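You operate a simulated robot arm through the tools that you are given. There is no shell and no other tool.

The job below is to be done with a simulated robot arm. You get a single attempt, and the scene is never put back.

## Task
Wind the silver bobbin full of green thread, then switch the machine off.

Only the result counts: the job must be done as asked and must still hold three seconds after the hand-in. Knocking over, shifting, dropping, spilling or breaking anything else fails it.

## Robot
A 6-joint arm with a two-finger gripper, fixed in place. Base frame: the origin is at the foot of the arm, x ahead of it, y to its left, z up; the work surface is at about z = 0.76. Units: m, degrees, N and s.
Its first joint turns from -166.0 to 166.0 degrees. Payload 3.43 kg.
The TCP is the grasp point between the finger pads, 0.02 m short of the fingertips. In the tool frame z runs along the fingers and y along their closing line. Largest opening 0.19 m; the body of the gripper starts 0.248 m behind the TCP.
Orientation is told as [roll, pitch, yaw] about the base's x, y, z axes, in that order, counted from this pose: with the fingers straight down and closing along the base's y, the tool's x points along the base's -x, its y along +y and its z along -z.

## Interface
- The arm moves only by the tool send_rows. Its argument "commands" is a list that holds one entry, the list of rows, each a list of 7 numbers: the shift along the base's x, y, z in m, then the turn, a rotation vector about the base's x, y, z in degrees, then the closure in counts, from 0 (fully open) to 255 (shut). In form: [[[dx, dy, dz, rx, ry, rz, fingers], ...]]. A call has 1 to 20 rows; each row is the pose to reach, as a shift and turn from the pose commanded when the call began. Rows are played at 5 a second. More than 0.05 m and 8.6 degrees between two rows, or a gripper value outside its range, and nothing of the call is played. Where a pose cannot be reached the arm comes as near as it can. A force on the tool above 90 N (or 10 N above the force at the start of the call, whichever is more), or a blocked arm, ends the call early, and 0.2 s more pass. The fingers move at their own pace (about 0.045 m/s each) and stop on an object; they squeeze with about 43 N. The grip force told is the motor's: it shows also when the fingers shut on nothing. Time passes only in rows, and 0.2 s behind the last, so rows that repeat a pose let the fingers close. It gives the time, the measured TCP pose, the force on the tool (base axes), the opening and the grip force at its end, in the units of the frame above (readings bear some noise), with the torque about the TCP (base axes, N m) and any sound that the robot's microphone picked up.
- Cameras (640 x 400 px; columns grow to the right, rows downward): "scene" is fixed at [0.3997, -0.4987, 1.5454]; the picture's right is [0.90, -0.43, 0.00], its down [-0.25, -0.52, -0.81] and it looks along [0.35, 0.74, -0.58] (base axes); focal length 370 px, centre (320, 200). "wrist" rides on the gripper at [0.07, -0.008, -0.288] in the tool frame; the picture's right is [0.12, 0.99, 0.00], its down [-0.96, 0.12, -0.25] and it looks along [-0.25, 0.03, 0.97] (tool axes); focal length 261 px, centre (320, 200).
- get_image(camera): a new picture of that camera. The clock stands still meanwhile.
- raise_lower(by): slides the trunk up (or, below 0, down) by that many m; the arm rides with it, the base frame stays. It gives what a move gives, with no picture.
- pixel_to_xyz(camera, pixels): for up to 12 pixels [column, row] of the newest picture of that camera ("zoom" is the newest enlarged one), the place [x, y, z] in the base frame of the surface seen there, good to about 0.002 m. The clock stands still meanwhile.
- zoom(camera, box): a new picture of the part [left, top, right, bottom] of that camera's present view, enlarged. The clock stands still meanwhile.
- close_job(): hands the job in; it is judged then, once.

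Leave the gripper open and the arm clear of the work at the hand-in unless told otherwise.

The tools are called after "Emit:" by a JSON object that holds its "fn" and its "kwargs". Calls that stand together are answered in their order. send_rows: Moves the arm, as the interface text tells. Its arguments: {"type":"object","properties":{"commands":{"type":"array","items":{"type":"array","items":{"type":"array","items":{"type":"number"}}}}},"required":["commands"]} The other tools are called the same way: raise_lower (by) slides the trunk up or down; get_image (camera) takes a picture; pixel_to_xyz (camera, pixels) gives the place of the surface under pixels of a picture; zoom (camera, box) takes an enlarged picture of a part of a camera's view; close_job () hands the job in.

At the start:

```text
time_s: 0.0
tool_pos: [0.5839, 0.0774, 1.295]
tool_rot: [0.0, 0.0, 0.0]
wrist_force: [-0.2, 0.1, -0.2]
torque: [0.01, -0.04, 0.0]
opening: 0.19
finger_force: 0.1
trunk travel left (down, up): [-0.175, 0.065]
```

scene: 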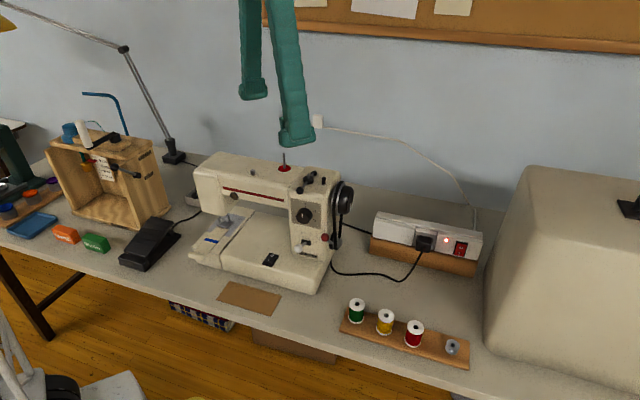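
wrist: 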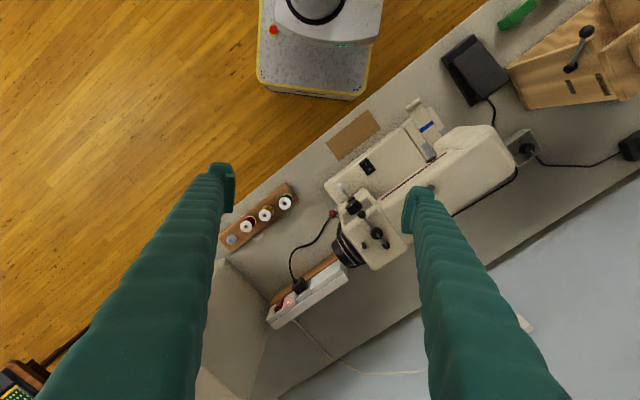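

I see a sewing machine with a foot pedal, a power strip with a red switch, and a rack holding spools and a silver bobbin. I'll zoom in on each of these first.

Emit:
{"fn": "zoom", "kwargs": {"camera": "scene", "box": [180, 140, 360, 252]}}

Emit:
{"fn": "zoom", "kwargs": {"camera": "scene", "box": [330, 200, 490, 370]}}

Emit:
{"fn": "zoom", "kwargs": {"camera": "scene", "box": [0, 100, 200, 280]}}

Emit:
{"fn": "zoom", "kwargs": {"camera": "wrist", "box": [220, 100, 540, 300]}}

```text
3.56 times, centred on (270, 196) of scene
```

zoom: 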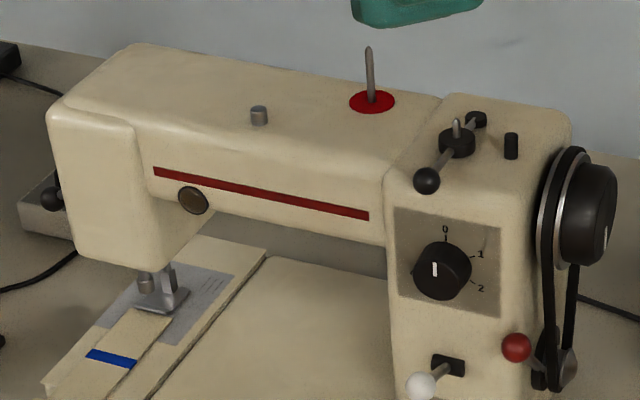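

```text
2.35 times, centred on (410, 285) of scene
```

zoom: 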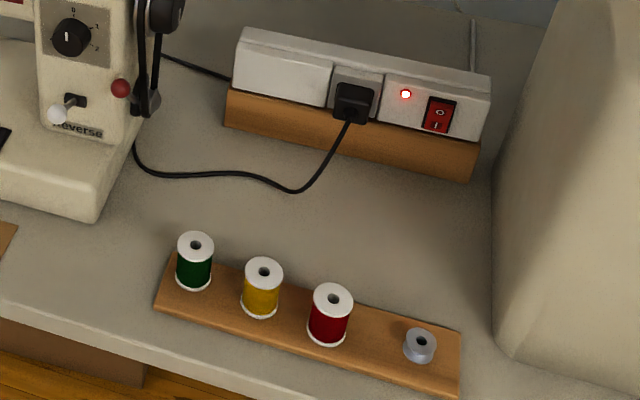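

```text
2.22 times, centred on (100, 190) of scene
```

zoom: 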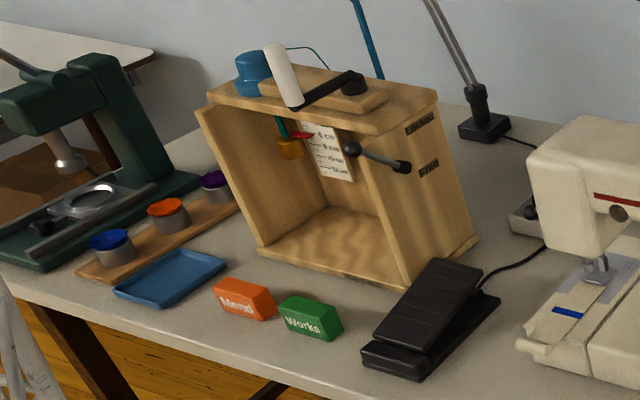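

```text
2.00 times, centred on (380, 200) of wrist
```

zoom: 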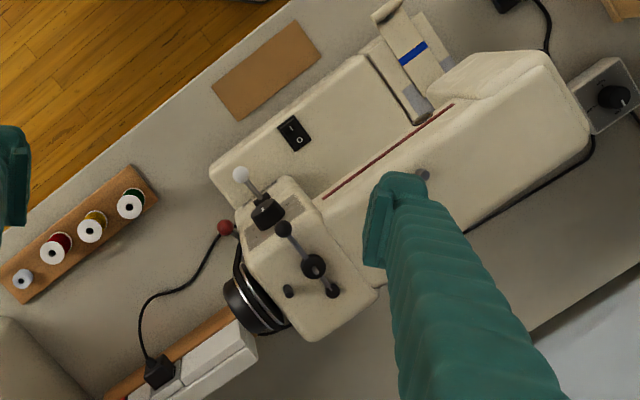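

I'll look closer at the controls: the rocker on the bed, the winder on top, the dial, the red lever and the box at the far left.

Emit:
{"fn": "zoom", "kwargs": {"camera": "scene", "box": [280, 160, 360, 210]}}

Emit:
{"fn": "zoom", "kwargs": {"camera": "scene", "box": [280, 200, 360, 270]}}

Emit:
{"fn": "zoom", "kwargs": {"camera": "scene", "box": [240, 240, 300, 280]}}

Emit:
{"fn": "zoom", "kwargs": {"camera": "wrist", "box": [320, 170, 420, 280]}}

Emit:
{"fn": "zoom", "kwargs": {"camera": "wrist", "box": [480, 100, 580, 180]}}

Emit:
{"fn": "zoom", "kwargs": {"camera": "scene", "box": [400, 220, 490, 280]}}

```text
8.00 times, centred on (320, 185) of scene
```

zoom: 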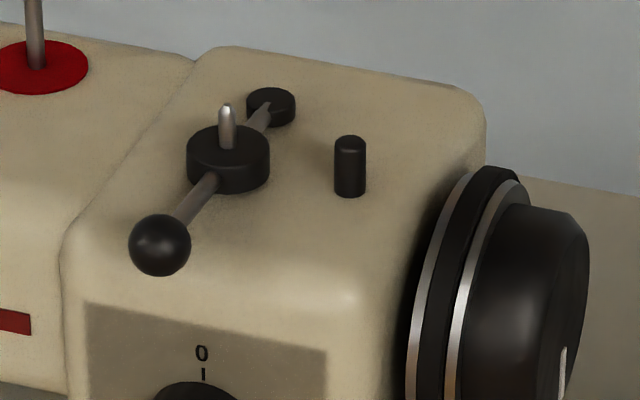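

```text
5.71 times, centred on (320, 235) of scene
```

zoom: 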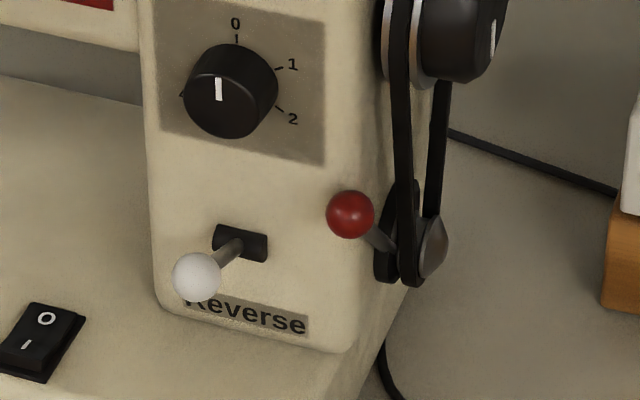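

```text
10.00 times, centred on (270, 260) of scene
```

zoom: 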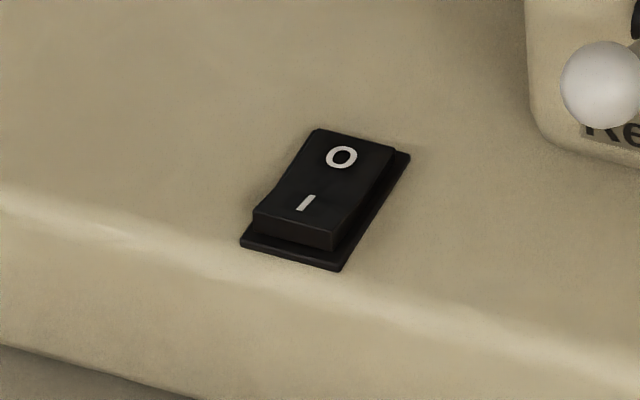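

```text
3.64 times, centred on (370, 225) of wrist
```

zoom: 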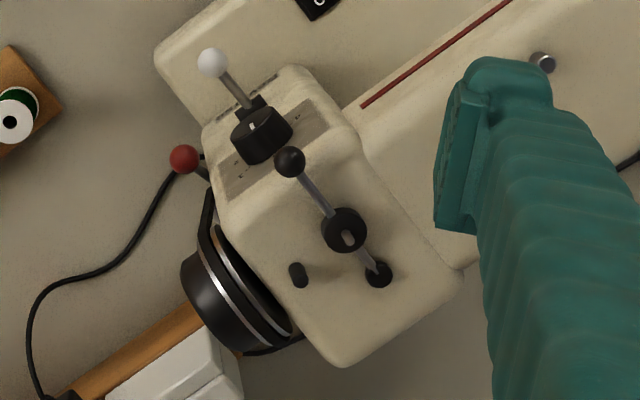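

```text
5.00 times, centred on (530, 140) of wrist
```

zoom: 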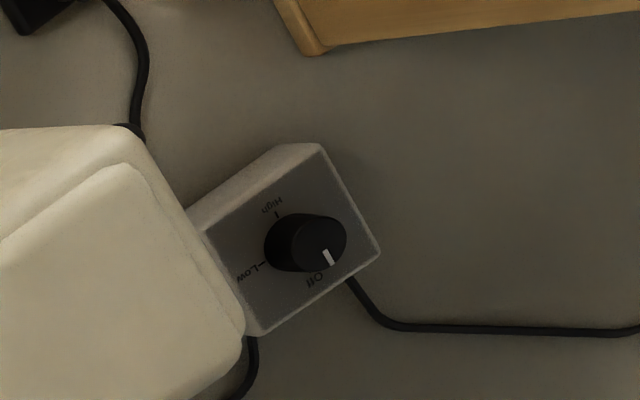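

```text
6.67 times, centred on (445, 250) of scene
```

zoom: 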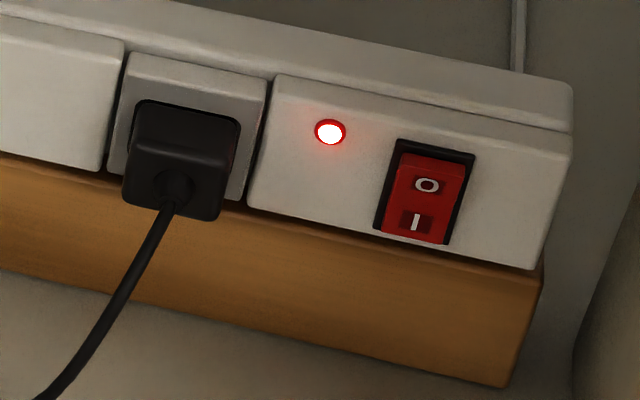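

I'll read the 3D positions of the main items from the current scene picture.

Emit:
{"fn": "pixel_to_xyz", "kwargs": {"camera": "scene", "pixels": [[357, 300], [386, 311], [415, 324], [452, 343], [357, 306], [452, 349], [345, 318], [467, 362], [284, 168], [284, 153], [308, 174], [300, 190]]}}

Emit:
{"fn": "pixel_to_xyz", "kwargs": {"camera": "scene", "pixels": [[314, 173], [323, 179], [324, 184], [304, 215], [314, 249], [325, 238], [272, 256], [268, 263], [343, 197], [459, 246], [461, 254], [150, 240]]}}

Emit:
{"fn": "zoom", "kwargs": {"camera": "scene", "box": [335, 285, 475, 372]}}

```text
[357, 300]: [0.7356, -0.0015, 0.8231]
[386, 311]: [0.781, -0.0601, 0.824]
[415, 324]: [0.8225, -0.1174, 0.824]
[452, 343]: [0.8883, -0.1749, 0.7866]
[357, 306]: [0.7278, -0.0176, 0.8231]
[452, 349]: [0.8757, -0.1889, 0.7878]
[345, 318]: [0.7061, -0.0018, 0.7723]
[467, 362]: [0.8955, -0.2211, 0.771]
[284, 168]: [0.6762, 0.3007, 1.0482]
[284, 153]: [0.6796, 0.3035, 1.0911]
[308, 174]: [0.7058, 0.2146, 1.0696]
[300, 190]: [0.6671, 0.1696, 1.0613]
```

```text
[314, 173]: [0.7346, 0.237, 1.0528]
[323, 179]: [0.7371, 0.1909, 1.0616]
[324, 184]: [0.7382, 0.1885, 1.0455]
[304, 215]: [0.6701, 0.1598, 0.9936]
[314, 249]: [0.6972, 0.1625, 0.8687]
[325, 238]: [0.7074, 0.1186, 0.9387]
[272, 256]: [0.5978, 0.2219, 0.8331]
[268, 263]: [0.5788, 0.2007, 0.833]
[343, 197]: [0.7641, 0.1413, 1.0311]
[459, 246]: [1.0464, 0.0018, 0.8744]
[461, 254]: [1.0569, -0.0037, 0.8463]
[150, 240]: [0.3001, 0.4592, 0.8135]
```

```text
4.57 times, centred on (405, 328) of scene
```

zoom: 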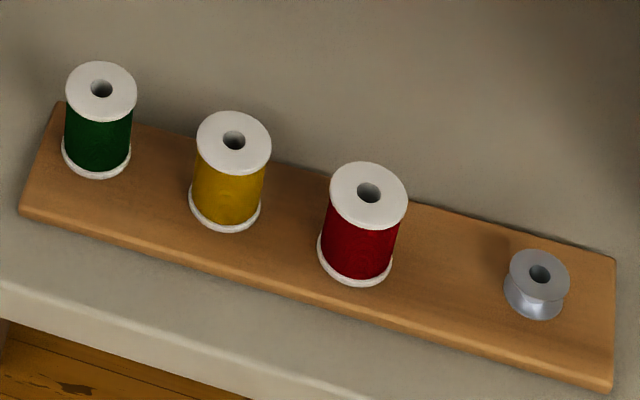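

Zooms render crisply, so I'll zoom further on the red lever with its pulley, the pedal, and the cords.

Emit:
{"fn": "zoom", "kwargs": {"camera": "scene", "box": [312, 220, 352, 255]}}

Emit:
{"fn": "zoom", "kwargs": {"camera": "scene", "box": [290, 195, 330, 230]}}

Emit:
{"fn": "zoom", "kwargs": {"camera": "scene", "box": [110, 180, 230, 275]}}

Emit:
{"fn": "zoom", "kwargs": {"camera": "scene", "box": [295, 165, 335, 195]}}

Emit:
{"fn": "zoom", "kwargs": {"camera": "scene", "box": [325, 170, 365, 225]}}

Emit:
{"fn": "zoom", "kwargs": {"camera": "scene", "box": [75, 120, 175, 200]}}

```text
11.43 times, centred on (332, 238) of scene
```

zoom: 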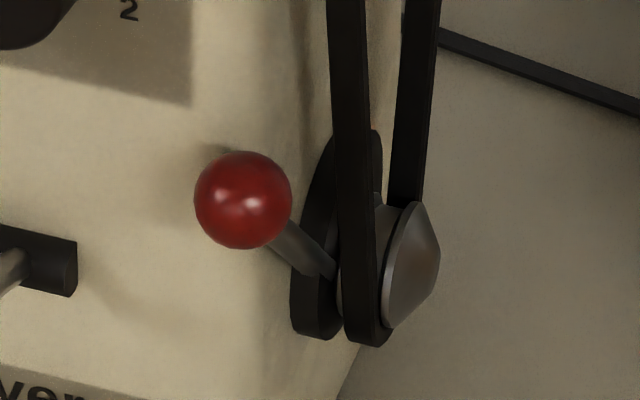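

```text
11.43 times, centred on (310, 212) of scene
```

zoom: 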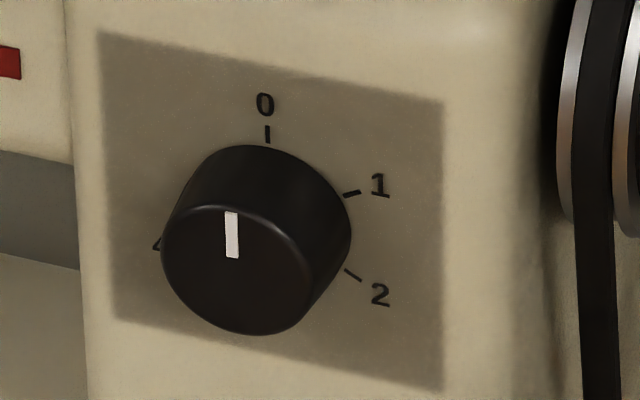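

```text
4.21 times, centred on (170, 228) of scene
```

zoom: 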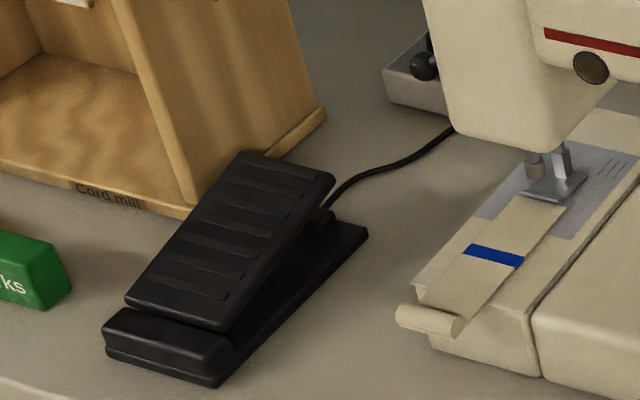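

```text
13.33 times, centred on (315, 180) of scene
```

zoom: 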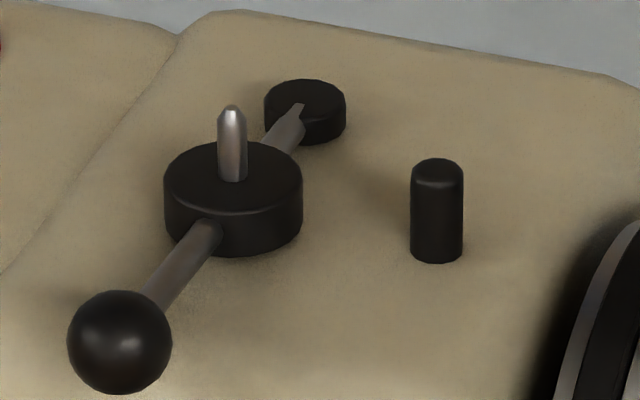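

```text
7.27 times, centred on (345, 198) of scene
```

zoom: 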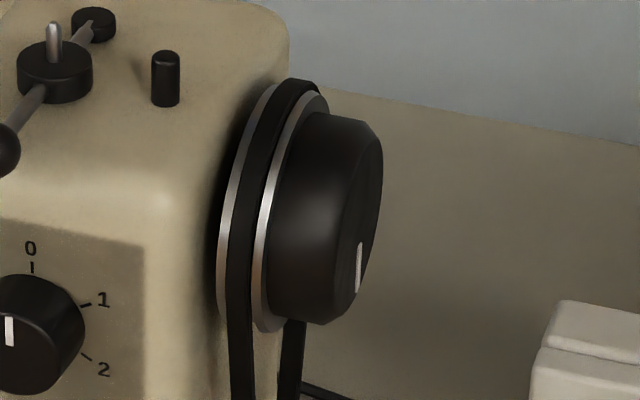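

```text
5.00 times, centred on (125, 160) of scene
```

zoom: 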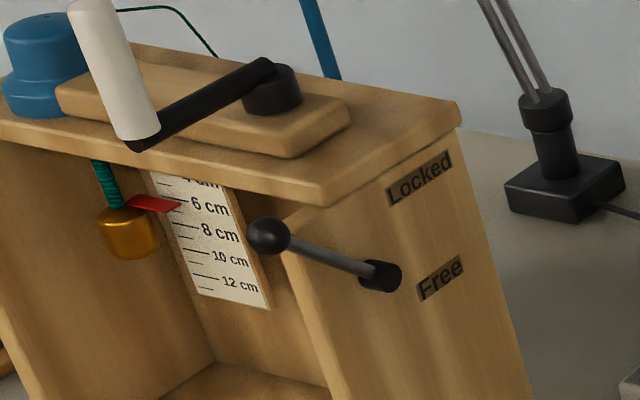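

The bench runs at about 38° to the base axes. I'll turn the tool to match it, with the fingers closing along the bench, and look at the machine top from between the open fingers.

Emit:
{"fn": "send_rows", "kwargs": {"commands": [[[0, 0.005, 0.005, 0, 0, 8, 0], [0, 0.01, 0.01, 0, 0, 16, 0], [0, 0.015, 0.015, 0, 0, 24, 0], [0, 0.02, 0.02, 0, 0, 32, 0], [0, 0.023, 0.03, 0, 0, 38, 0]]]}}

Emit:
{"fn": "get_image", "kwargs": {"camera": "wrist"}}

```text
time_s: 1.2
tool_pos: [0.5833, 0.1008, 1.3247]
tool_rot: [-0.1, 0.0, 38.2]
wrist_force: [0.2, 0.7, -0.2]
torque: [0.03, 0.0, 0.03]
opening: 0.1903
finger_force: 0.0
trunk travel left (down, up): [-0.175, 0.065]
```

```text
taken
```

wrist: 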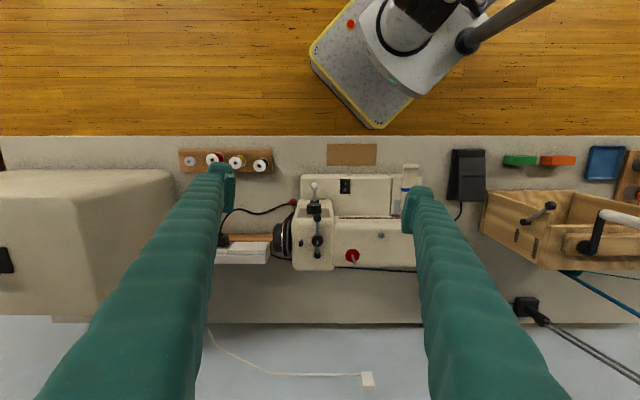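

The bench edge looks level in the picture. I'll zoom in on the machine top and measure it.

Emit:
{"fn": "zoom", "kwargs": {"camera": "wrist", "box": [265, 170, 405, 280]}}

Emit:
{"fn": "pixel_to_xyz", "kwargs": {"camera": "wrist", "pixels": [[20, 138], [620, 138], [305, 215], [395, 217], [181, 172], [272, 172], [190, 161], [213, 159], [236, 162], [260, 165]]}}

```text
3.64 times, centred on (335, 225) of wrist
```

zoom: 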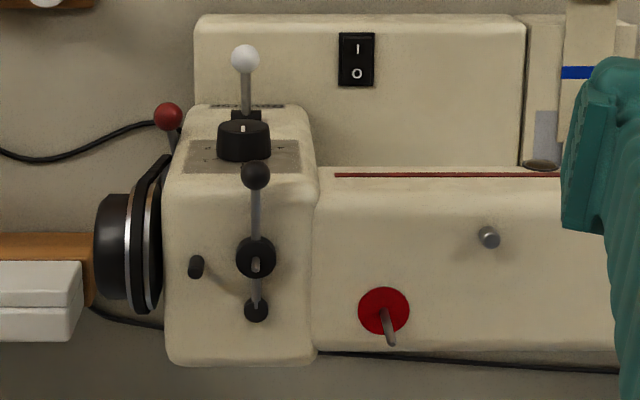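

```text
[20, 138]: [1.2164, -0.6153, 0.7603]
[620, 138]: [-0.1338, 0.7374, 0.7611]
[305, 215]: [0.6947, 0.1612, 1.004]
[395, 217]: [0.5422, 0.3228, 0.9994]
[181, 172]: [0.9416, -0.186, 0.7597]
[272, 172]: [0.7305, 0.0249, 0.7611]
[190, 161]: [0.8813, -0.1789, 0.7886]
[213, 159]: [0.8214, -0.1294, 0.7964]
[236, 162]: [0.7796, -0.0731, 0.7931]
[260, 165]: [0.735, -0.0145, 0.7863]
```

The edge points give a bench turned exactly 45°, so I'll turn the tool 7° more. Then I'll zoom on the winder and the spool pin and measure carefully.

Emit:
{"fn": "send_rows", "kwargs": {"commands": [[[0.0, 0.0, 0, 0, 0, 7, 0], [0.0, 0.0, 0, 0, 0, 7, 0]]]}}

Emit:
{"fn": "zoom", "kwargs": {"camera": "scene", "box": [268, 145, 300, 180]}}

Emit:
{"fn": "pixel_to_xyz", "kwargs": {"camera": "zoom", "pixels": [[320, 120], [320, 160], [320, 200], [320, 240], [320, 280]]}}

```text
time_s: 1.8
tool_pos: [0.5837, 0.0992, 1.3251]
tool_rot: [0.0, 0.0, 45.1]
wrist_force: [0.3, -0.3, -0.5]
torque: [0.04, 0.01, 0.01]
opening: 0.1899
finger_force: 0.0
trunk travel left (down, up): [-0.175, 0.065]
```

```text
11.43 times, centred on (284, 162) of scene
```

zoom: 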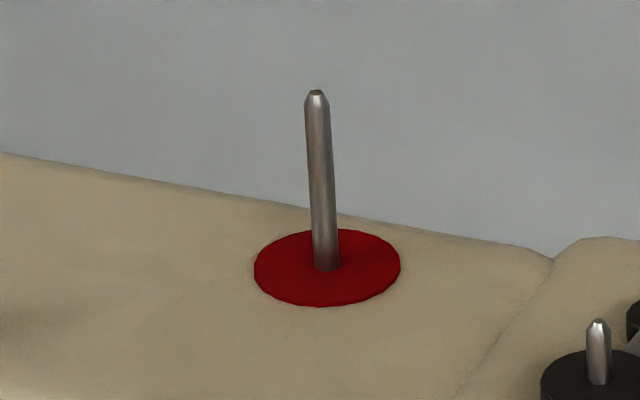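

```text
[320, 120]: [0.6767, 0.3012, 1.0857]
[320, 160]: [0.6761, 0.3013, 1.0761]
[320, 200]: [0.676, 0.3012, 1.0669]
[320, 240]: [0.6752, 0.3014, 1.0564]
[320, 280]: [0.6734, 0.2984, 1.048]
```

The pin stands about 40 mm above the red disc. I'll find its centre from the edges of the disc.

Emit:
{"fn": "pixel_to_xyz", "kwargs": {"camera": "zoom", "pixels": [[258, 268], [397, 266], [345, 232], [318, 304], [270, 245], [385, 293], [316, 93]]}}

Emit:
{"fn": "zoom", "kwargs": {"camera": "wrist", "box": [270, 180, 390, 280]}}

```text
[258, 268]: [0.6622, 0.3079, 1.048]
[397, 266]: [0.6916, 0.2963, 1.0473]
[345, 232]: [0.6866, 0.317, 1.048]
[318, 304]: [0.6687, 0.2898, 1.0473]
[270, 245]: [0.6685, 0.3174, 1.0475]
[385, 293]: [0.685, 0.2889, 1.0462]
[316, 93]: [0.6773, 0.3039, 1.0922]
```

```text
4.00 times, centred on (330, 230) of wrist
```

zoom: 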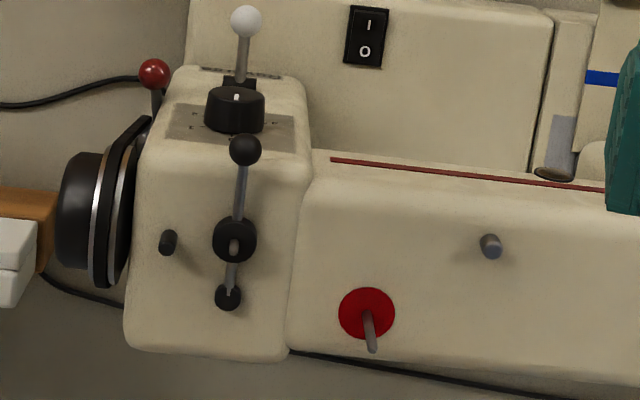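

The spool pin centre comes out at about (0.677, 0.303), with its base at z 1.048 and its tip at 1.092. Next I'll measure the winder in close-up from the scene camera.

Emit:
{"fn": "zoom", "kwargs": {"camera": "scene", "box": [295, 165, 335, 195]}}

Emit:
{"fn": "pixel_to_xyz", "kwargs": {"camera": "zoom", "pixels": [[168, 185], [302, 185], [235, 145], [230, 212], [232, 108], [232, 130], [232, 170], [275, 97], [340, 97], [437, 170], [120, 310], [120, 340]]}}

Emit:
{"fn": "pixel_to_xyz", "kwargs": {"camera": "zoom", "pixels": [[437, 255], [420, 210], [455, 210], [437, 190], [235, 255], [185, 280], [210, 330], [75, 340], [170, 340], [120, 385], [330, 300], [290, 135]]}}

```text
13.33 times, centred on (315, 180) of scene
```

zoom: 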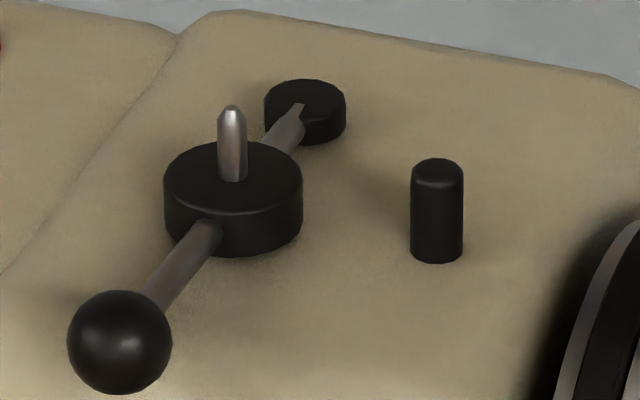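

```text
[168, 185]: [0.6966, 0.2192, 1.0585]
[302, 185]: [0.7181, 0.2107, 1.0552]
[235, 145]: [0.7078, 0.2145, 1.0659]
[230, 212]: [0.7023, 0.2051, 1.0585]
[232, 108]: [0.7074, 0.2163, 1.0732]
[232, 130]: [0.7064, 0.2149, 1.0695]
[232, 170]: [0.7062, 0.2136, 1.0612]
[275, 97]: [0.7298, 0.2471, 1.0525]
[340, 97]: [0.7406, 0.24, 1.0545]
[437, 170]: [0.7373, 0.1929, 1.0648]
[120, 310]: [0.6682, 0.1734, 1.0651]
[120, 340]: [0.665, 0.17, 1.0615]
```

```text
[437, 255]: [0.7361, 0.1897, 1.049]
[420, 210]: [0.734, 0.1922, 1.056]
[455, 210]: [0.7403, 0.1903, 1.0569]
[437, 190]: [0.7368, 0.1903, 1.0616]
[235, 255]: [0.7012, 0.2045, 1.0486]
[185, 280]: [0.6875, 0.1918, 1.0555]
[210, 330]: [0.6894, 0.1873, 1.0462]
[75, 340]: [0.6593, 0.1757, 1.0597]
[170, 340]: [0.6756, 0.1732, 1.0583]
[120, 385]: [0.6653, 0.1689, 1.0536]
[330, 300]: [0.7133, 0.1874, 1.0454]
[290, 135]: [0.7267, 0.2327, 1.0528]
```

The spindle is at about (0.707, 0.215), with the disc top at z 1.0585 and the pin tip at 1.073. Now I'll measure the green spool and the bobbin.

Emit:
{"fn": "zoom", "kwargs": {"camera": "scene", "box": [335, 290, 379, 330]}}

Emit:
{"fn": "pixel_to_xyz", "kwargs": {"camera": "zoom", "pixels": [[240, 150], [400, 150], [320, 100], [320, 200], [270, 110], [370, 195], [320, 320], [320, 250], [200, 350], [450, 350]]}}

Emit:
{"fn": "zoom", "kwargs": {"camera": "scene", "box": [436, 332, 468, 362]}}

Emit:
{"fn": "pixel_to_xyz", "kwargs": {"camera": "zoom", "pixels": [[260, 150], [380, 150], [320, 120], [320, 200], [320, 250], [200, 250], [450, 250]]}}

```text
10.00 times, centred on (357, 310) of scene
```

zoom: 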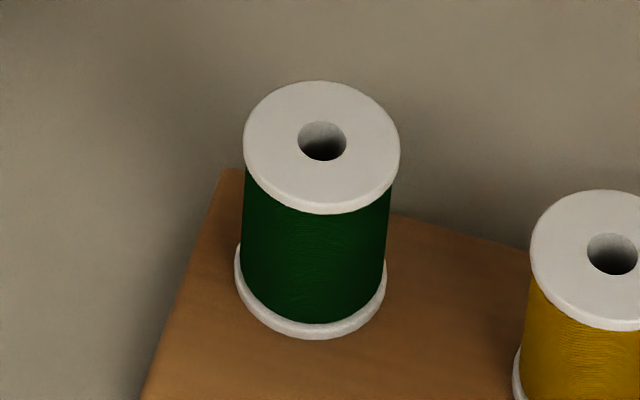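

```text
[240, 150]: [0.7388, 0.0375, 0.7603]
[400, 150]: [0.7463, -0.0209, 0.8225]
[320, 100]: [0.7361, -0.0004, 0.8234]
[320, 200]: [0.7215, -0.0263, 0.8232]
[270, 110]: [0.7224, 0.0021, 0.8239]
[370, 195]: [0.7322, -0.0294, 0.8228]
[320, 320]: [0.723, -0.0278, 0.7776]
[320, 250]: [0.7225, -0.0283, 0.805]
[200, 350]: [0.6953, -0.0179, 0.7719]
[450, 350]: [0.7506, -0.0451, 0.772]
```

```text
13.33 times, centred on (452, 347) of scene
```

zoom: 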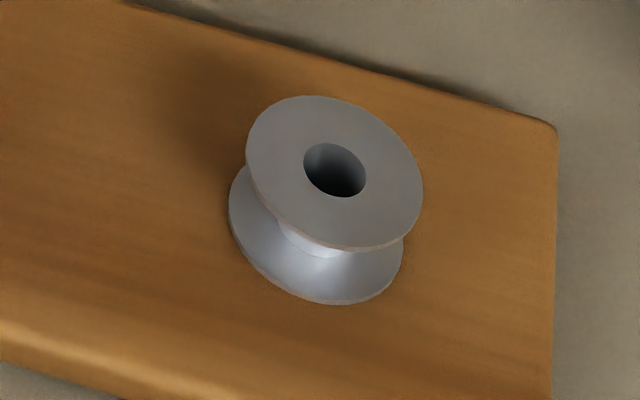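

```text
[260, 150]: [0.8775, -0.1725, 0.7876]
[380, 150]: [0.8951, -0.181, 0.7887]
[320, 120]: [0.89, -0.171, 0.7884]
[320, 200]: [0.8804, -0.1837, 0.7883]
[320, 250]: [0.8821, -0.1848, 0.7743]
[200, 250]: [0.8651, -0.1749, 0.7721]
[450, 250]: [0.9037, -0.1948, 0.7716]
```

I'll take rim points of both top faces for accurate centres. This second zoom is the bobbin, so I'll measure it first and then zoom on the spool again.

Emit:
{"fn": "pixel_to_xyz", "kwargs": {"camera": "zoom", "pixels": [[250, 155], [418, 188], [320, 99], [352, 244], [265, 112], [405, 236], [330, 165], [240, 225], [315, 300], [398, 262]]}}

Emit:
{"fn": "zoom", "kwargs": {"camera": "scene", "box": [335, 290, 379, 330]}}

Emit:
{"fn": "pixel_to_xyz", "kwargs": {"camera": "zoom", "pixels": [[247, 145], [397, 147], [320, 84], [322, 208], [265, 100], [378, 192], [300, 140], [344, 140], [322, 124], [322, 157], [320, 330]]}}

```text
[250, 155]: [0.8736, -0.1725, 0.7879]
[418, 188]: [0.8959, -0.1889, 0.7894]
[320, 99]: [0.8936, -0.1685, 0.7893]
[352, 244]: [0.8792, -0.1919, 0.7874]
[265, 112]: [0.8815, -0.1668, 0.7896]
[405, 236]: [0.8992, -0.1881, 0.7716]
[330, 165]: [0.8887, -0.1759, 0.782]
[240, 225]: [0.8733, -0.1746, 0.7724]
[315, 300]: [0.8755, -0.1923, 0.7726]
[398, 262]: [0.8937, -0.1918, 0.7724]
```

```text
10.00 times, centred on (357, 310) of scene
```

zoom: 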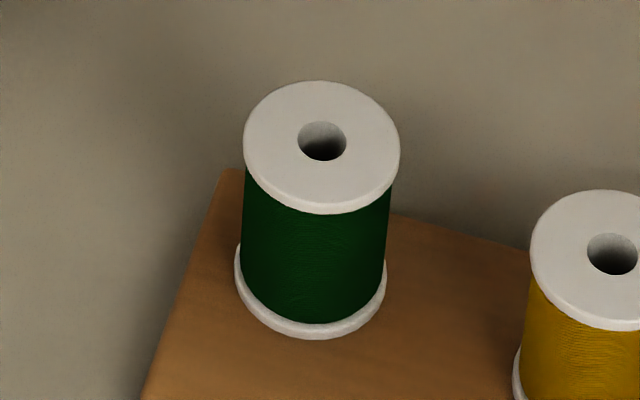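

```text
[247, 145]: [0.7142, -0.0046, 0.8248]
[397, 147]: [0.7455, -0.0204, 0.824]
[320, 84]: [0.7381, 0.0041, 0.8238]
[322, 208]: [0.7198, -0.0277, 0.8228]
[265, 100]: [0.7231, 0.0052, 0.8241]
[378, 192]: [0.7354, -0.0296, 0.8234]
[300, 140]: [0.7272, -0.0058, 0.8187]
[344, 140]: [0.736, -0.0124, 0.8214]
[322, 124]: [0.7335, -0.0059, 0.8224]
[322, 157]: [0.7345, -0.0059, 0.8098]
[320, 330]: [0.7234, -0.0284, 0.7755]
```

Spool centre is (0.7293, -0.0122), z 0.772–0.824, ø35 mm. Bobbin centre is about (0.8855, -0.1805), z 0.772–0.789, ø27 mm. Next I'll check the cover beside the bobbin for clearance, plus the handwheel, power strip, pedal and rocker.

Emit:
{"fn": "get_image", "kwargs": {"camera": "scene"}}

Emit:
{"fn": "pixel_to_xyz", "kwargs": {"camera": "scene", "pixels": [[489, 345], [495, 300], [515, 240], [527, 175], [535, 250], [560, 320], [600, 175], [600, 300], [485, 258], [380, 218], [481, 235], [350, 190]]}}

Emit:
{"fn": "zoom", "kwargs": {"camera": "scene", "box": [255, 248, 285, 270]}}

Emit:
{"fn": "pixel_to_xyz", "kwargs": {"camera": "zoom", "pixels": [[375, 145], [330, 170], [285, 250], [220, 200], [400, 260], [290, 300], [420, 100]]}}

```text
taken
```

scene: 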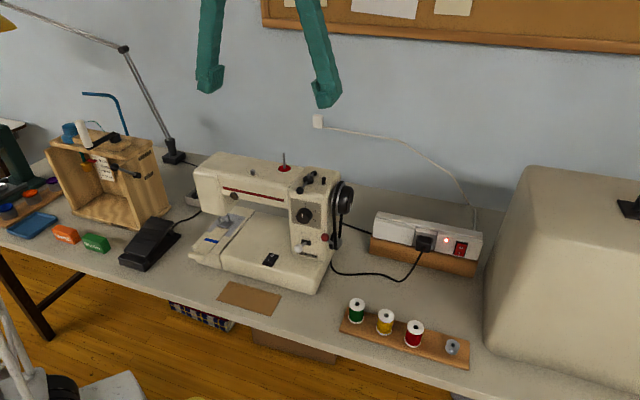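

```text
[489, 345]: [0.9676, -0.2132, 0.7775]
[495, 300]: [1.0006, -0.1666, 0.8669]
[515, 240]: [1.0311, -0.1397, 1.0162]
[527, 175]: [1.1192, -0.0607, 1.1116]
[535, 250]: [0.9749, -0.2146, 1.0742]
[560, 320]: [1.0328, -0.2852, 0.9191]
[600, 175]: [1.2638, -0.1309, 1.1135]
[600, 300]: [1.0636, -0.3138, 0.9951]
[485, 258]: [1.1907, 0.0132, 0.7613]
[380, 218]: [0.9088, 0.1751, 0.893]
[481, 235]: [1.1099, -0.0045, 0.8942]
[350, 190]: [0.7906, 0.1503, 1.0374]
```

```text
16.00 times, centred on (270, 259) of scene
```

zoom: 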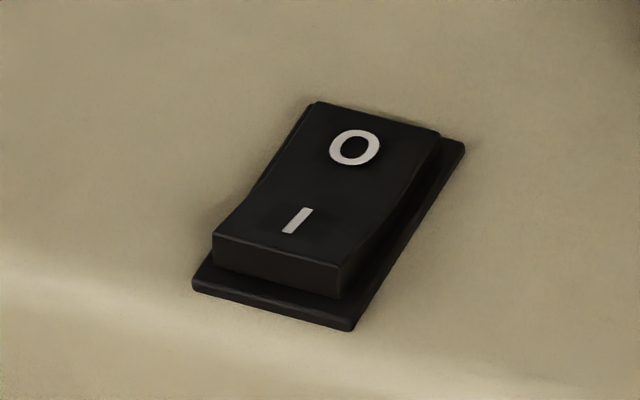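

```text
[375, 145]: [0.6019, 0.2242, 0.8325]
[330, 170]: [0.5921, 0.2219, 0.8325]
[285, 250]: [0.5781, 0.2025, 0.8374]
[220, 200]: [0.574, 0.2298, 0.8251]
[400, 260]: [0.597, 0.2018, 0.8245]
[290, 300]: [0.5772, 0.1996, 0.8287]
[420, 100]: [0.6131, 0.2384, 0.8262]
```

The rocker's O end is pressed, so the machine is off for now. The cover's near corner is at about (0.962, -0.209), and I'll keep clear of it. I'm moving above the green spool with the fingers partly closed to about 60 mm.

Emit:
{"fn": "send_rows", "kwargs": {"commands": [[[0.036, -0.028, 0, 0, 0, 0, 174], [0.073, -0.056, 0, 0, 0, 0, 174], [0.109, -0.085, 0, 0, 0, 0, 174], [0.1454, -0.1126, 0, 0, 0, 0, 174], [0.1454, -0.1126, -0.05, 0, 0, 0, 174], [0.1454, -0.1126, -0.1, 0, 0, 0, 174], [0.1454, -0.1126, -0.15, 0, 0, 0, 174], [0.1454, -0.1126, -0.2, 0, 0, 0, 174], [0.1454, -0.1126, -0.25, 0, 0, 0, 174], [0.1454, -0.1126, -0.3, 0, 0, 0, 174], [0.1454, -0.1126, -0.35, 0, 0, 0, 174], [0.1454, -0.1126, -0.4, 0, 0, 0, 174], [0.1454, -0.1126, -0.435, 0, 0, 0, 174], [0.1454, -0.1126, -0.435, 0, 0, 0, 174]]]}}

Emit:
{"fn": "get_image", "kwargs": {"camera": "wrist"}}

Emit:
{"fn": "get_image", "kwargs": {"camera": "scene"}}

```text
time_s: 4.8
tool_pos: [0.7295, -0.0123, 0.8912]
tool_rot: [0.0, 0.0, 45.0]
wrist_force: [-0.7, 0.3, -1.0]
torque: [-0.02, -0.01, -0.01]
opening: 0.0602
finger_force: 0.1
out of reach, approached as far as the arm can: row 4
trunk travel left (down, up): [-0.175, 0.065]
```

```text
taken
```

wrist: 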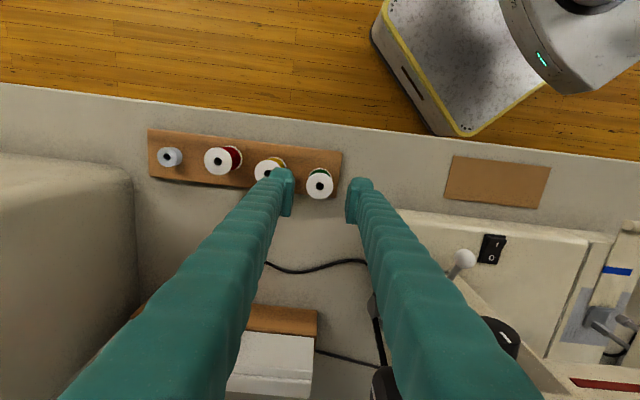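

```text
taken
```

scene: 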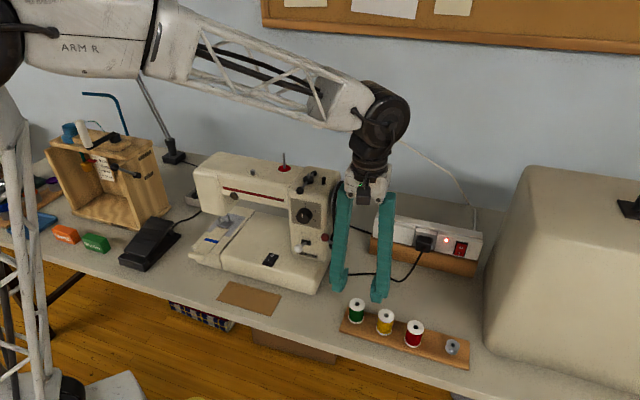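

The spool sits at wrist pixel (320,185), centred between the fingertips. I'll lower to TCP z 0.803 and close.

Emit:
{"fn": "send_rows", "kwargs": {"commands": [[[0, 0, -0.03, 0, 0, 0, 174], [0, 0, -0.06, 0, 0, 0, 174], [0, 0, -0.087, 0, 0, 0, 174], [0, 0, -0.087, 0, 0, 0, 255], [0, 0, -0.087, 0, 0, 0, 255], [0, 0, -0.087, 0, 0, 0, 255], [0, 0, -0.087, 0, 0, 0, 255], [0, 0, -0.087, 0, 0, 0, 255]]]}}

Emit:
{"fn": "zoom", "kwargs": {"camera": "scene", "box": [310, 260, 410, 340]}}

```text
time_s: 5.5
tool_pos: [0.7324, -0.0126, 0.8287]
tool_rot: [-0.7, -0.6, 45.0]
wrist_force: [-9.6, 1.8, 39.4]
torque: [-1.84, -1.27, -0.42]
opening: 0.0587
finger_force: 0.0
trunk travel left (down, up): [-0.175, 0.065]
stopped in row 3: the force on the tool passed its limit at 117 N (the readings are from after the stop); the commanded pose is now the measured one
```

```text
5.00 times, centred on (360, 300) of scene
```

zoom: 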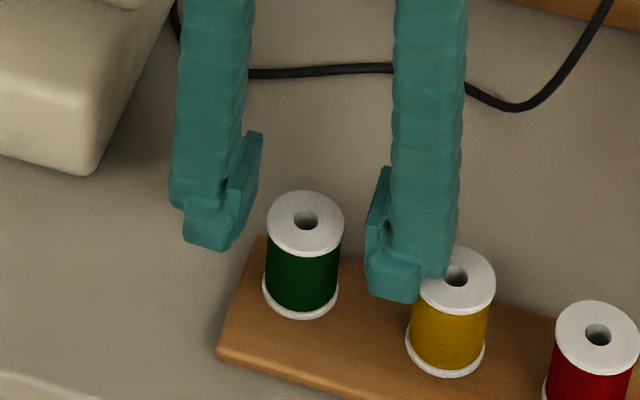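

The right finger's outer part touched the top of the yellow spool, because the fingers are thicker higher up. I'll lift straight up and check that nothing shifted.

Emit:
{"fn": "send_rows", "kwargs": {"commands": [[[-0.002, 0, 0.03, 0, 0, 0, 174], [-0.003, 0, 0.062, 0, 0, 0, 174], [-0.003, 0, 0.1, 0, 0, 0, 174]]]}}

Emit:
{"fn": "zoom", "kwargs": {"camera": "scene", "box": [335, 285, 475, 372]}}

Emit:
{"fn": "zoom", "kwargs": {"camera": "wrist", "box": [220, 130, 420, 260]}}

```text
time_s: 6.3
tool_pos: [0.7283, -0.0129, 0.9231]
tool_rot: [-0.5, -0.5, 45.0]
wrist_force: [-0.6, 0.5, -0.6]
torque: [-0.01, 0.08, 0.03]
opening: 0.0606
finger_force: 0.0
trunk travel left (down, up): [-0.175, 0.065]
```

```text
4.57 times, centred on (405, 328) of scene
```

zoom: 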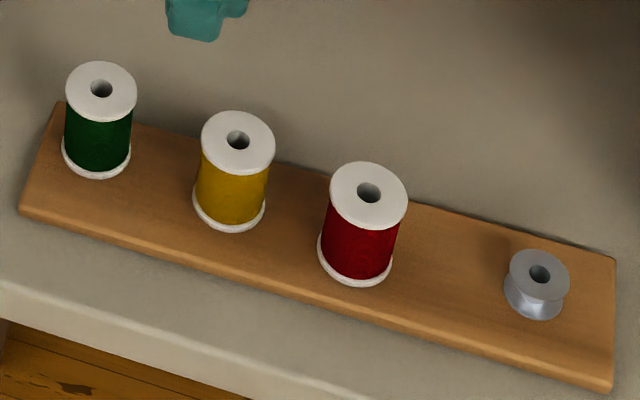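

```text
3.08 times, centred on (320, 195) of wrist
```

zoom: 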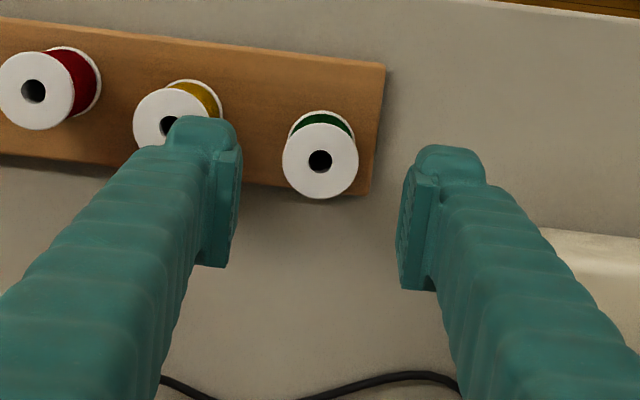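

The yellow spool moved by only about 2 mm and still stands. The fingers flare outward, so I'll grip the green spool with the fingers closing across the rack instead. First I'll undo the small tilt, then turn the tool -90° at height.

Emit:
{"fn": "send_rows", "kwargs": {"commands": [[[0, 0, 0.03, 0, 0.85, 0, 150], [0, 0, 0.05, 0, 0.85, 0, 120]]]}}

Emit:
{"fn": "send_rows", "kwargs": {"commands": [[[0, 0, 0, 0, 0, -8.5, 120], [0, 0, 0, 0, 0, -17, 120], [0, 0, 0, 0, 0, -25.5, 120], [0, 0, 0, 0, 0, -34, 120], [0, 0, 0, 0, 0, -42.5, 120], [0, 0, 0, 0, 0, -51, 120], [0, 0, 0, 0, 0, -59.5, 120], [0, 0, 0, 0, 0, -68, 120], [0, 0, 0, 0, 0, -76.5, 120], [0, 0, 0, 0, 0, -85, 120], [0, 0, 0, 0, 0, -90, 120], [0, 0, 0, 0, 0, -90, 120]]]}}

Emit:
{"fn": "get_image", "kwargs": {"camera": "wrist"}}

Emit:
{"fn": "get_image", "kwargs": {"camera": "scene"}}

```text
time_s: 7.0
tool_pos: [0.7285, -0.0145, 0.9732]
tool_rot: [0.1, 0.3, 45.0]
wrist_force: [-0.3, 0.2, 0.3]
torque: [-0.04, 0.05, -0.01]
opening: 0.1003
finger_force: 0.1
trunk travel left (down, up): [-0.175, 0.065]
```

```text
time_s: 9.6
tool_pos: [0.7297, -0.0137, 0.9747]
tool_rot: [0.1, 0.1, -45.0]
wrist_force: [-0.1, -0.3, -0.3]
torque: [0.02, 0.01, -0.01]
opening: 0.1007
finger_force: 0.0
trunk travel left (down, up): [-0.175, 0.065]
```

```text
taken
```

wrist: 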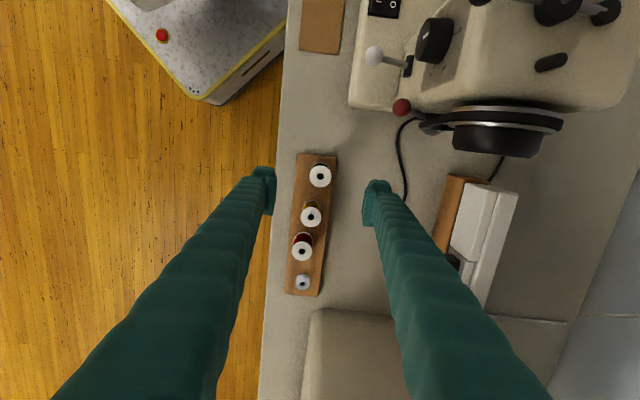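

```text
taken
```

scene: 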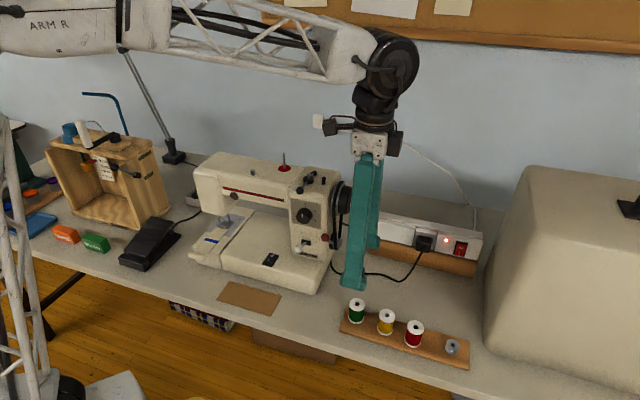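

The tool now straddles the rack crosswise, with the spool at (320,176) and its neighbours clear of both fingers. I'll lower slowly to TCP z 0.803.

Emit:
{"fn": "send_rows", "kwargs": {"commands": [[[-0.0002, 0.0015, -0.04, 0, 0, 0, 120], [-0.0002, 0.0015, -0.08, 0, 0, 0, 120], [-0.0002, 0.0015, -0.11, 0, 0, 0, 120], [-0.0002, 0.0015, -0.135, 0, 0, 0, 120], [-0.0002, 0.0015, -0.155, 0, 0, 0, 120], [-0.0002, 0.0015, -0.171, 0, 0, 0, 120], [-0.0002, 0.0015, -0.171, 0, 0, 0, 120]]]}}

Emit:
{"fn": "zoom", "kwargs": {"camera": "scene", "box": [310, 260, 410, 340]}}

Emit:
{"fn": "zoom", "kwargs": {"camera": "wrist", "box": [220, 130, 420, 260]}}

```text
time_s: 11.2
tool_pos: [0.7304, -0.0112, 0.8024]
tool_rot: [0.0, 0.1, -45.0]
wrist_force: [-0.9, -0.2, -0.3]
torque: [0.0, 0.03, 0.01]
opening: 0.1004
finger_force: 0.0
trunk travel left (down, up): [-0.175, 0.065]
```

```text
5.00 times, centred on (360, 300) of scene
```

zoom: 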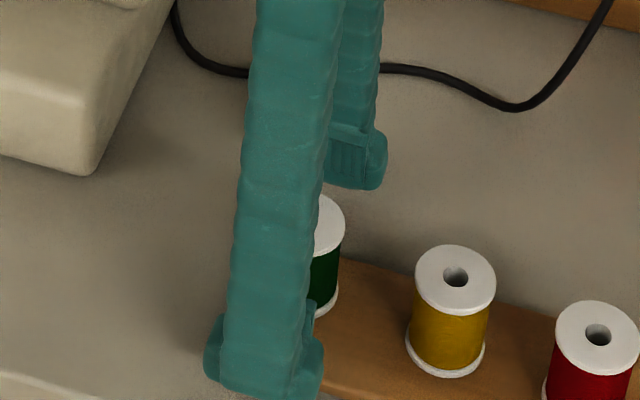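

```text
3.08 times, centred on (320, 195) of wrist
```

zoom: 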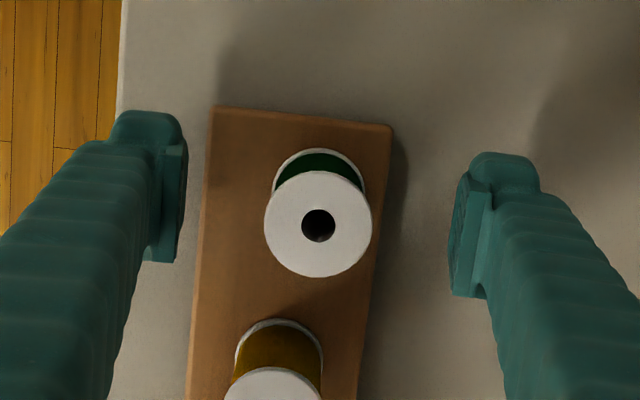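

The fingers straddle the spool with even gaps. Now I'll close on it.

Emit:
{"fn": "send_rows", "kwargs": {"commands": [[[0, 0, 0, 0, 0, 0, 255], [0, 0, 0, 0, 0, 0, 255], [0, 0, 0, 0, 0, 0, 255], [0, 0, 0, 0, 0, 0, 255], [0, 0, 0, 0, 0, 0, 255], [0, 0, 0, 0, 0, 0, 255]]]}}

Emit:
{"fn": "zoom", "kwargs": {"camera": "wrist", "box": [220, 130, 420, 260]}}

```text
time_s: 12.6
tool_pos: [0.7303, -0.011, 0.8031]
tool_rot: [0.1, 0.1, -44.9]
wrist_force: [0.0, 0.1, 0.0]
torque: [0.01, 0.03, 0.01]
opening: 0.0348
finger_force: 42.5
trunk travel left (down, up): [-0.175, 0.065]
```

```text
3.08 times, centred on (320, 195) of wrist
```

zoom: 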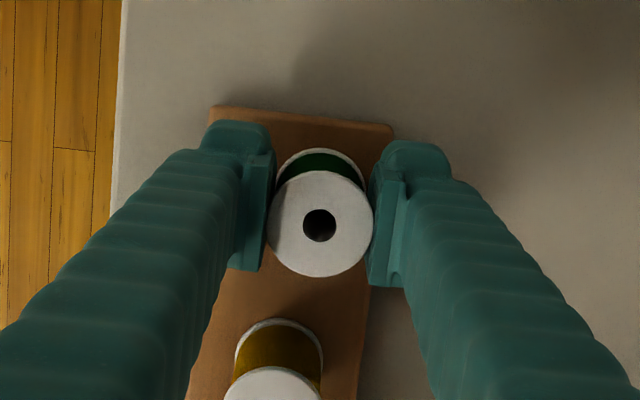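

Gripped at 34.8 mm with 42.5 N. I'll measure the spool's top rim now to get its offset from the TCP.

Emit:
{"fn": "pixel_to_xyz", "kwargs": {"camera": "zoom", "pixels": [[320, 173], [320, 273], [280, 195], [360, 255], [280, 255], [360, 195]]}}

Emit:
{"fn": "send_rows", "kwargs": {"commands": [[[0, 0, 0.03, 0, 0, 0, 255], [0, 0, 0.06, 0, 0, 0, 255], [0, 0, 0.1, 0, 0, 0, 255], [0, 0, 0.14, 0, 0, 0, 255], [0, 0, 0.18, 0, 0, 0, 255], [0, 0, 0.22, 0, 0, 0, 255]]]}}

Emit:
{"fn": "get_image", "kwargs": {"camera": "wrist"}}

Emit:
{"fn": "get_image", "kwargs": {"camera": "scene"}}

```text
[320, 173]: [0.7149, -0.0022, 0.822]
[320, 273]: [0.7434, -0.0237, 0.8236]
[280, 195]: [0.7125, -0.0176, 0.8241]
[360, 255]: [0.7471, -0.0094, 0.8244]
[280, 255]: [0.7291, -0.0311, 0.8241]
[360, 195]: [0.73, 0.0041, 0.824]
```

```text
time_s: 13.9
tool_pos: [0.7312, -0.0122, 1.0231]
tool_rot: [0.1, 0.1, -45.0]
wrist_force: [1.3, 0.2, 0.0]
torque: [0.0, 0.07, -0.01]
opening: 0.0346
finger_force: 43.0
trunk travel left (down, up): [-0.175, 0.065]
```

```text
taken
```

wrist: 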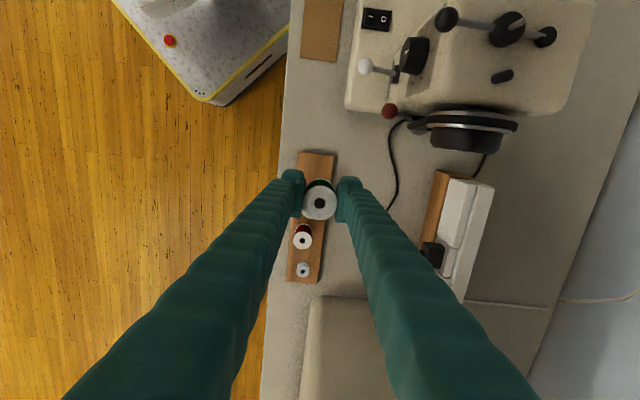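

```text
taken
```

scene: 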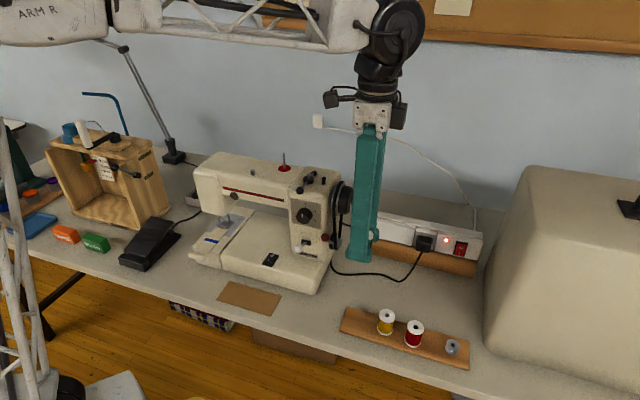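

The spool is held, its centre about 1 mm toward +u from the TCP. I'll raise to z≈1.17 here and make sure the arm reaches that before crossing over the machine.

Emit:
{"fn": "send_rows", "kwargs": {"commands": [[[0, 0, 0.04, 0, 0, 0, 255], [0, 0, 0.08, 0, 0, 0, 255], [0, 0, 0.12, 0, 0, 0, 255], [0, 0, 0.147, 0, 0, 0, 255], [0, 0, 0.147, 0, 0, 0, 255]]]}}

```text
time_s: 15.2
tool_pos: [0.7302, -0.0126, 1.1711]
tool_rot: [0.0, 0.1, -45.0]
wrist_force: [-0.3, 0.4, -0.6]
torque: [-0.02, 0.0, 0.02]
opening: 0.0345
finger_force: 42.7
trunk travel left (down, up): [-0.175, 0.065]
```

That height is reachable. I'll now move across to above the spool pin.

Emit:
{"fn": "send_rows", "kwargs": {"commands": [[[-0.0067, 0.0394, 0, 0, 0, 0, 255], [-0.0134, 0.0788, 0, 0, 0, 0, 255], [-0.0201, 0.1182, 0, 0, 0, 0, 255], [-0.0268, 0.1576, 0, 0, 0, 0, 255], [-0.0335, 0.197, 0, 0, 0, 0, 255], [-0.0402, 0.2364, 0, 0, 0, 0, 255], [-0.0469, 0.2758, 0, 0, 0, 0, 255], [-0.0536, 0.3152, 0, 0, 0, 0, 255], [-0.0536, 0.3152, 0, 0, 0, 0, 255], [-0.0536, 0.3152, 0, 0, 0, 0, 255]]]}}

Emit:
{"fn": "zoom", "kwargs": {"camera": "scene", "box": [254, 105, 318, 180]}}

Emit:
{"fn": "zoom", "kwargs": {"camera": "wrist", "box": [220, 110, 420, 260]}}

```text
time_s: 17.4
tool_pos: [0.6755, 0.3037, 1.1705]
tool_rot: [0.1, 0.1, -45.1]
wrist_force: [0.4, -0.2, -0.6]
torque: [0.02, 0.03, 0.01]
opening: 0.0345
finger_force: 42.7
trunk travel left (down, up): [-0.175, 0.065]
```

```text
5.33 times, centred on (286, 142) of scene
```

zoom: 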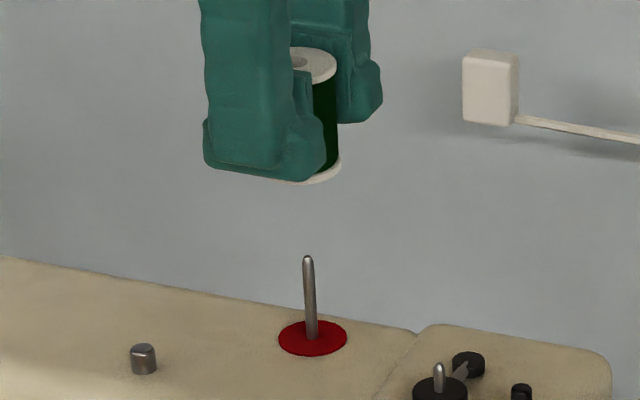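

```text
2.67 times, centred on (320, 185) of wrist
```

zoom: 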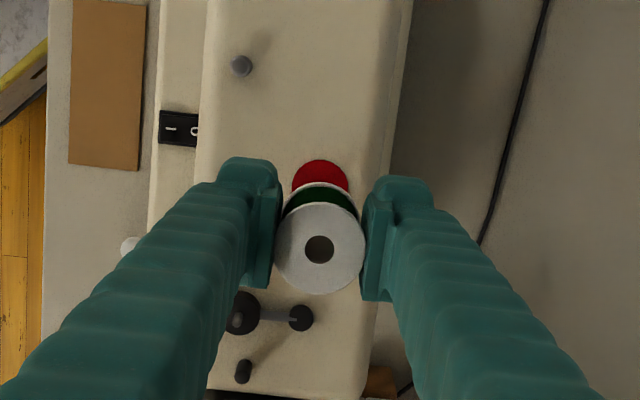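

The spool hangs above the pin. I'll measure its top rim from the wrist view to check the alignment before lowering.

Emit:
{"fn": "pixel_to_xyz", "kwargs": {"camera": "zoom", "pixels": [[319, 205], [319, 290], [288, 218], [351, 279], [288, 279], [351, 218], [280, 240], [358, 255], [300, 208], [338, 288], [319, 238], [319, 262]]}}

```text
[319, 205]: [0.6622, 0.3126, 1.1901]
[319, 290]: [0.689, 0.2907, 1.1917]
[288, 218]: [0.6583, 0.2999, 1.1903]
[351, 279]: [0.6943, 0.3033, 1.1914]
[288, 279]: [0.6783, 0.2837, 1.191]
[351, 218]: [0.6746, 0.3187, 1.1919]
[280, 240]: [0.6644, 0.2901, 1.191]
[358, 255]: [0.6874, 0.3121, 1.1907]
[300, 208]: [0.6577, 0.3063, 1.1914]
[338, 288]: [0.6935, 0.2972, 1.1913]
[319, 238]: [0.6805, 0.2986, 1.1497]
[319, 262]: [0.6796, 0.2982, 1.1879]
```

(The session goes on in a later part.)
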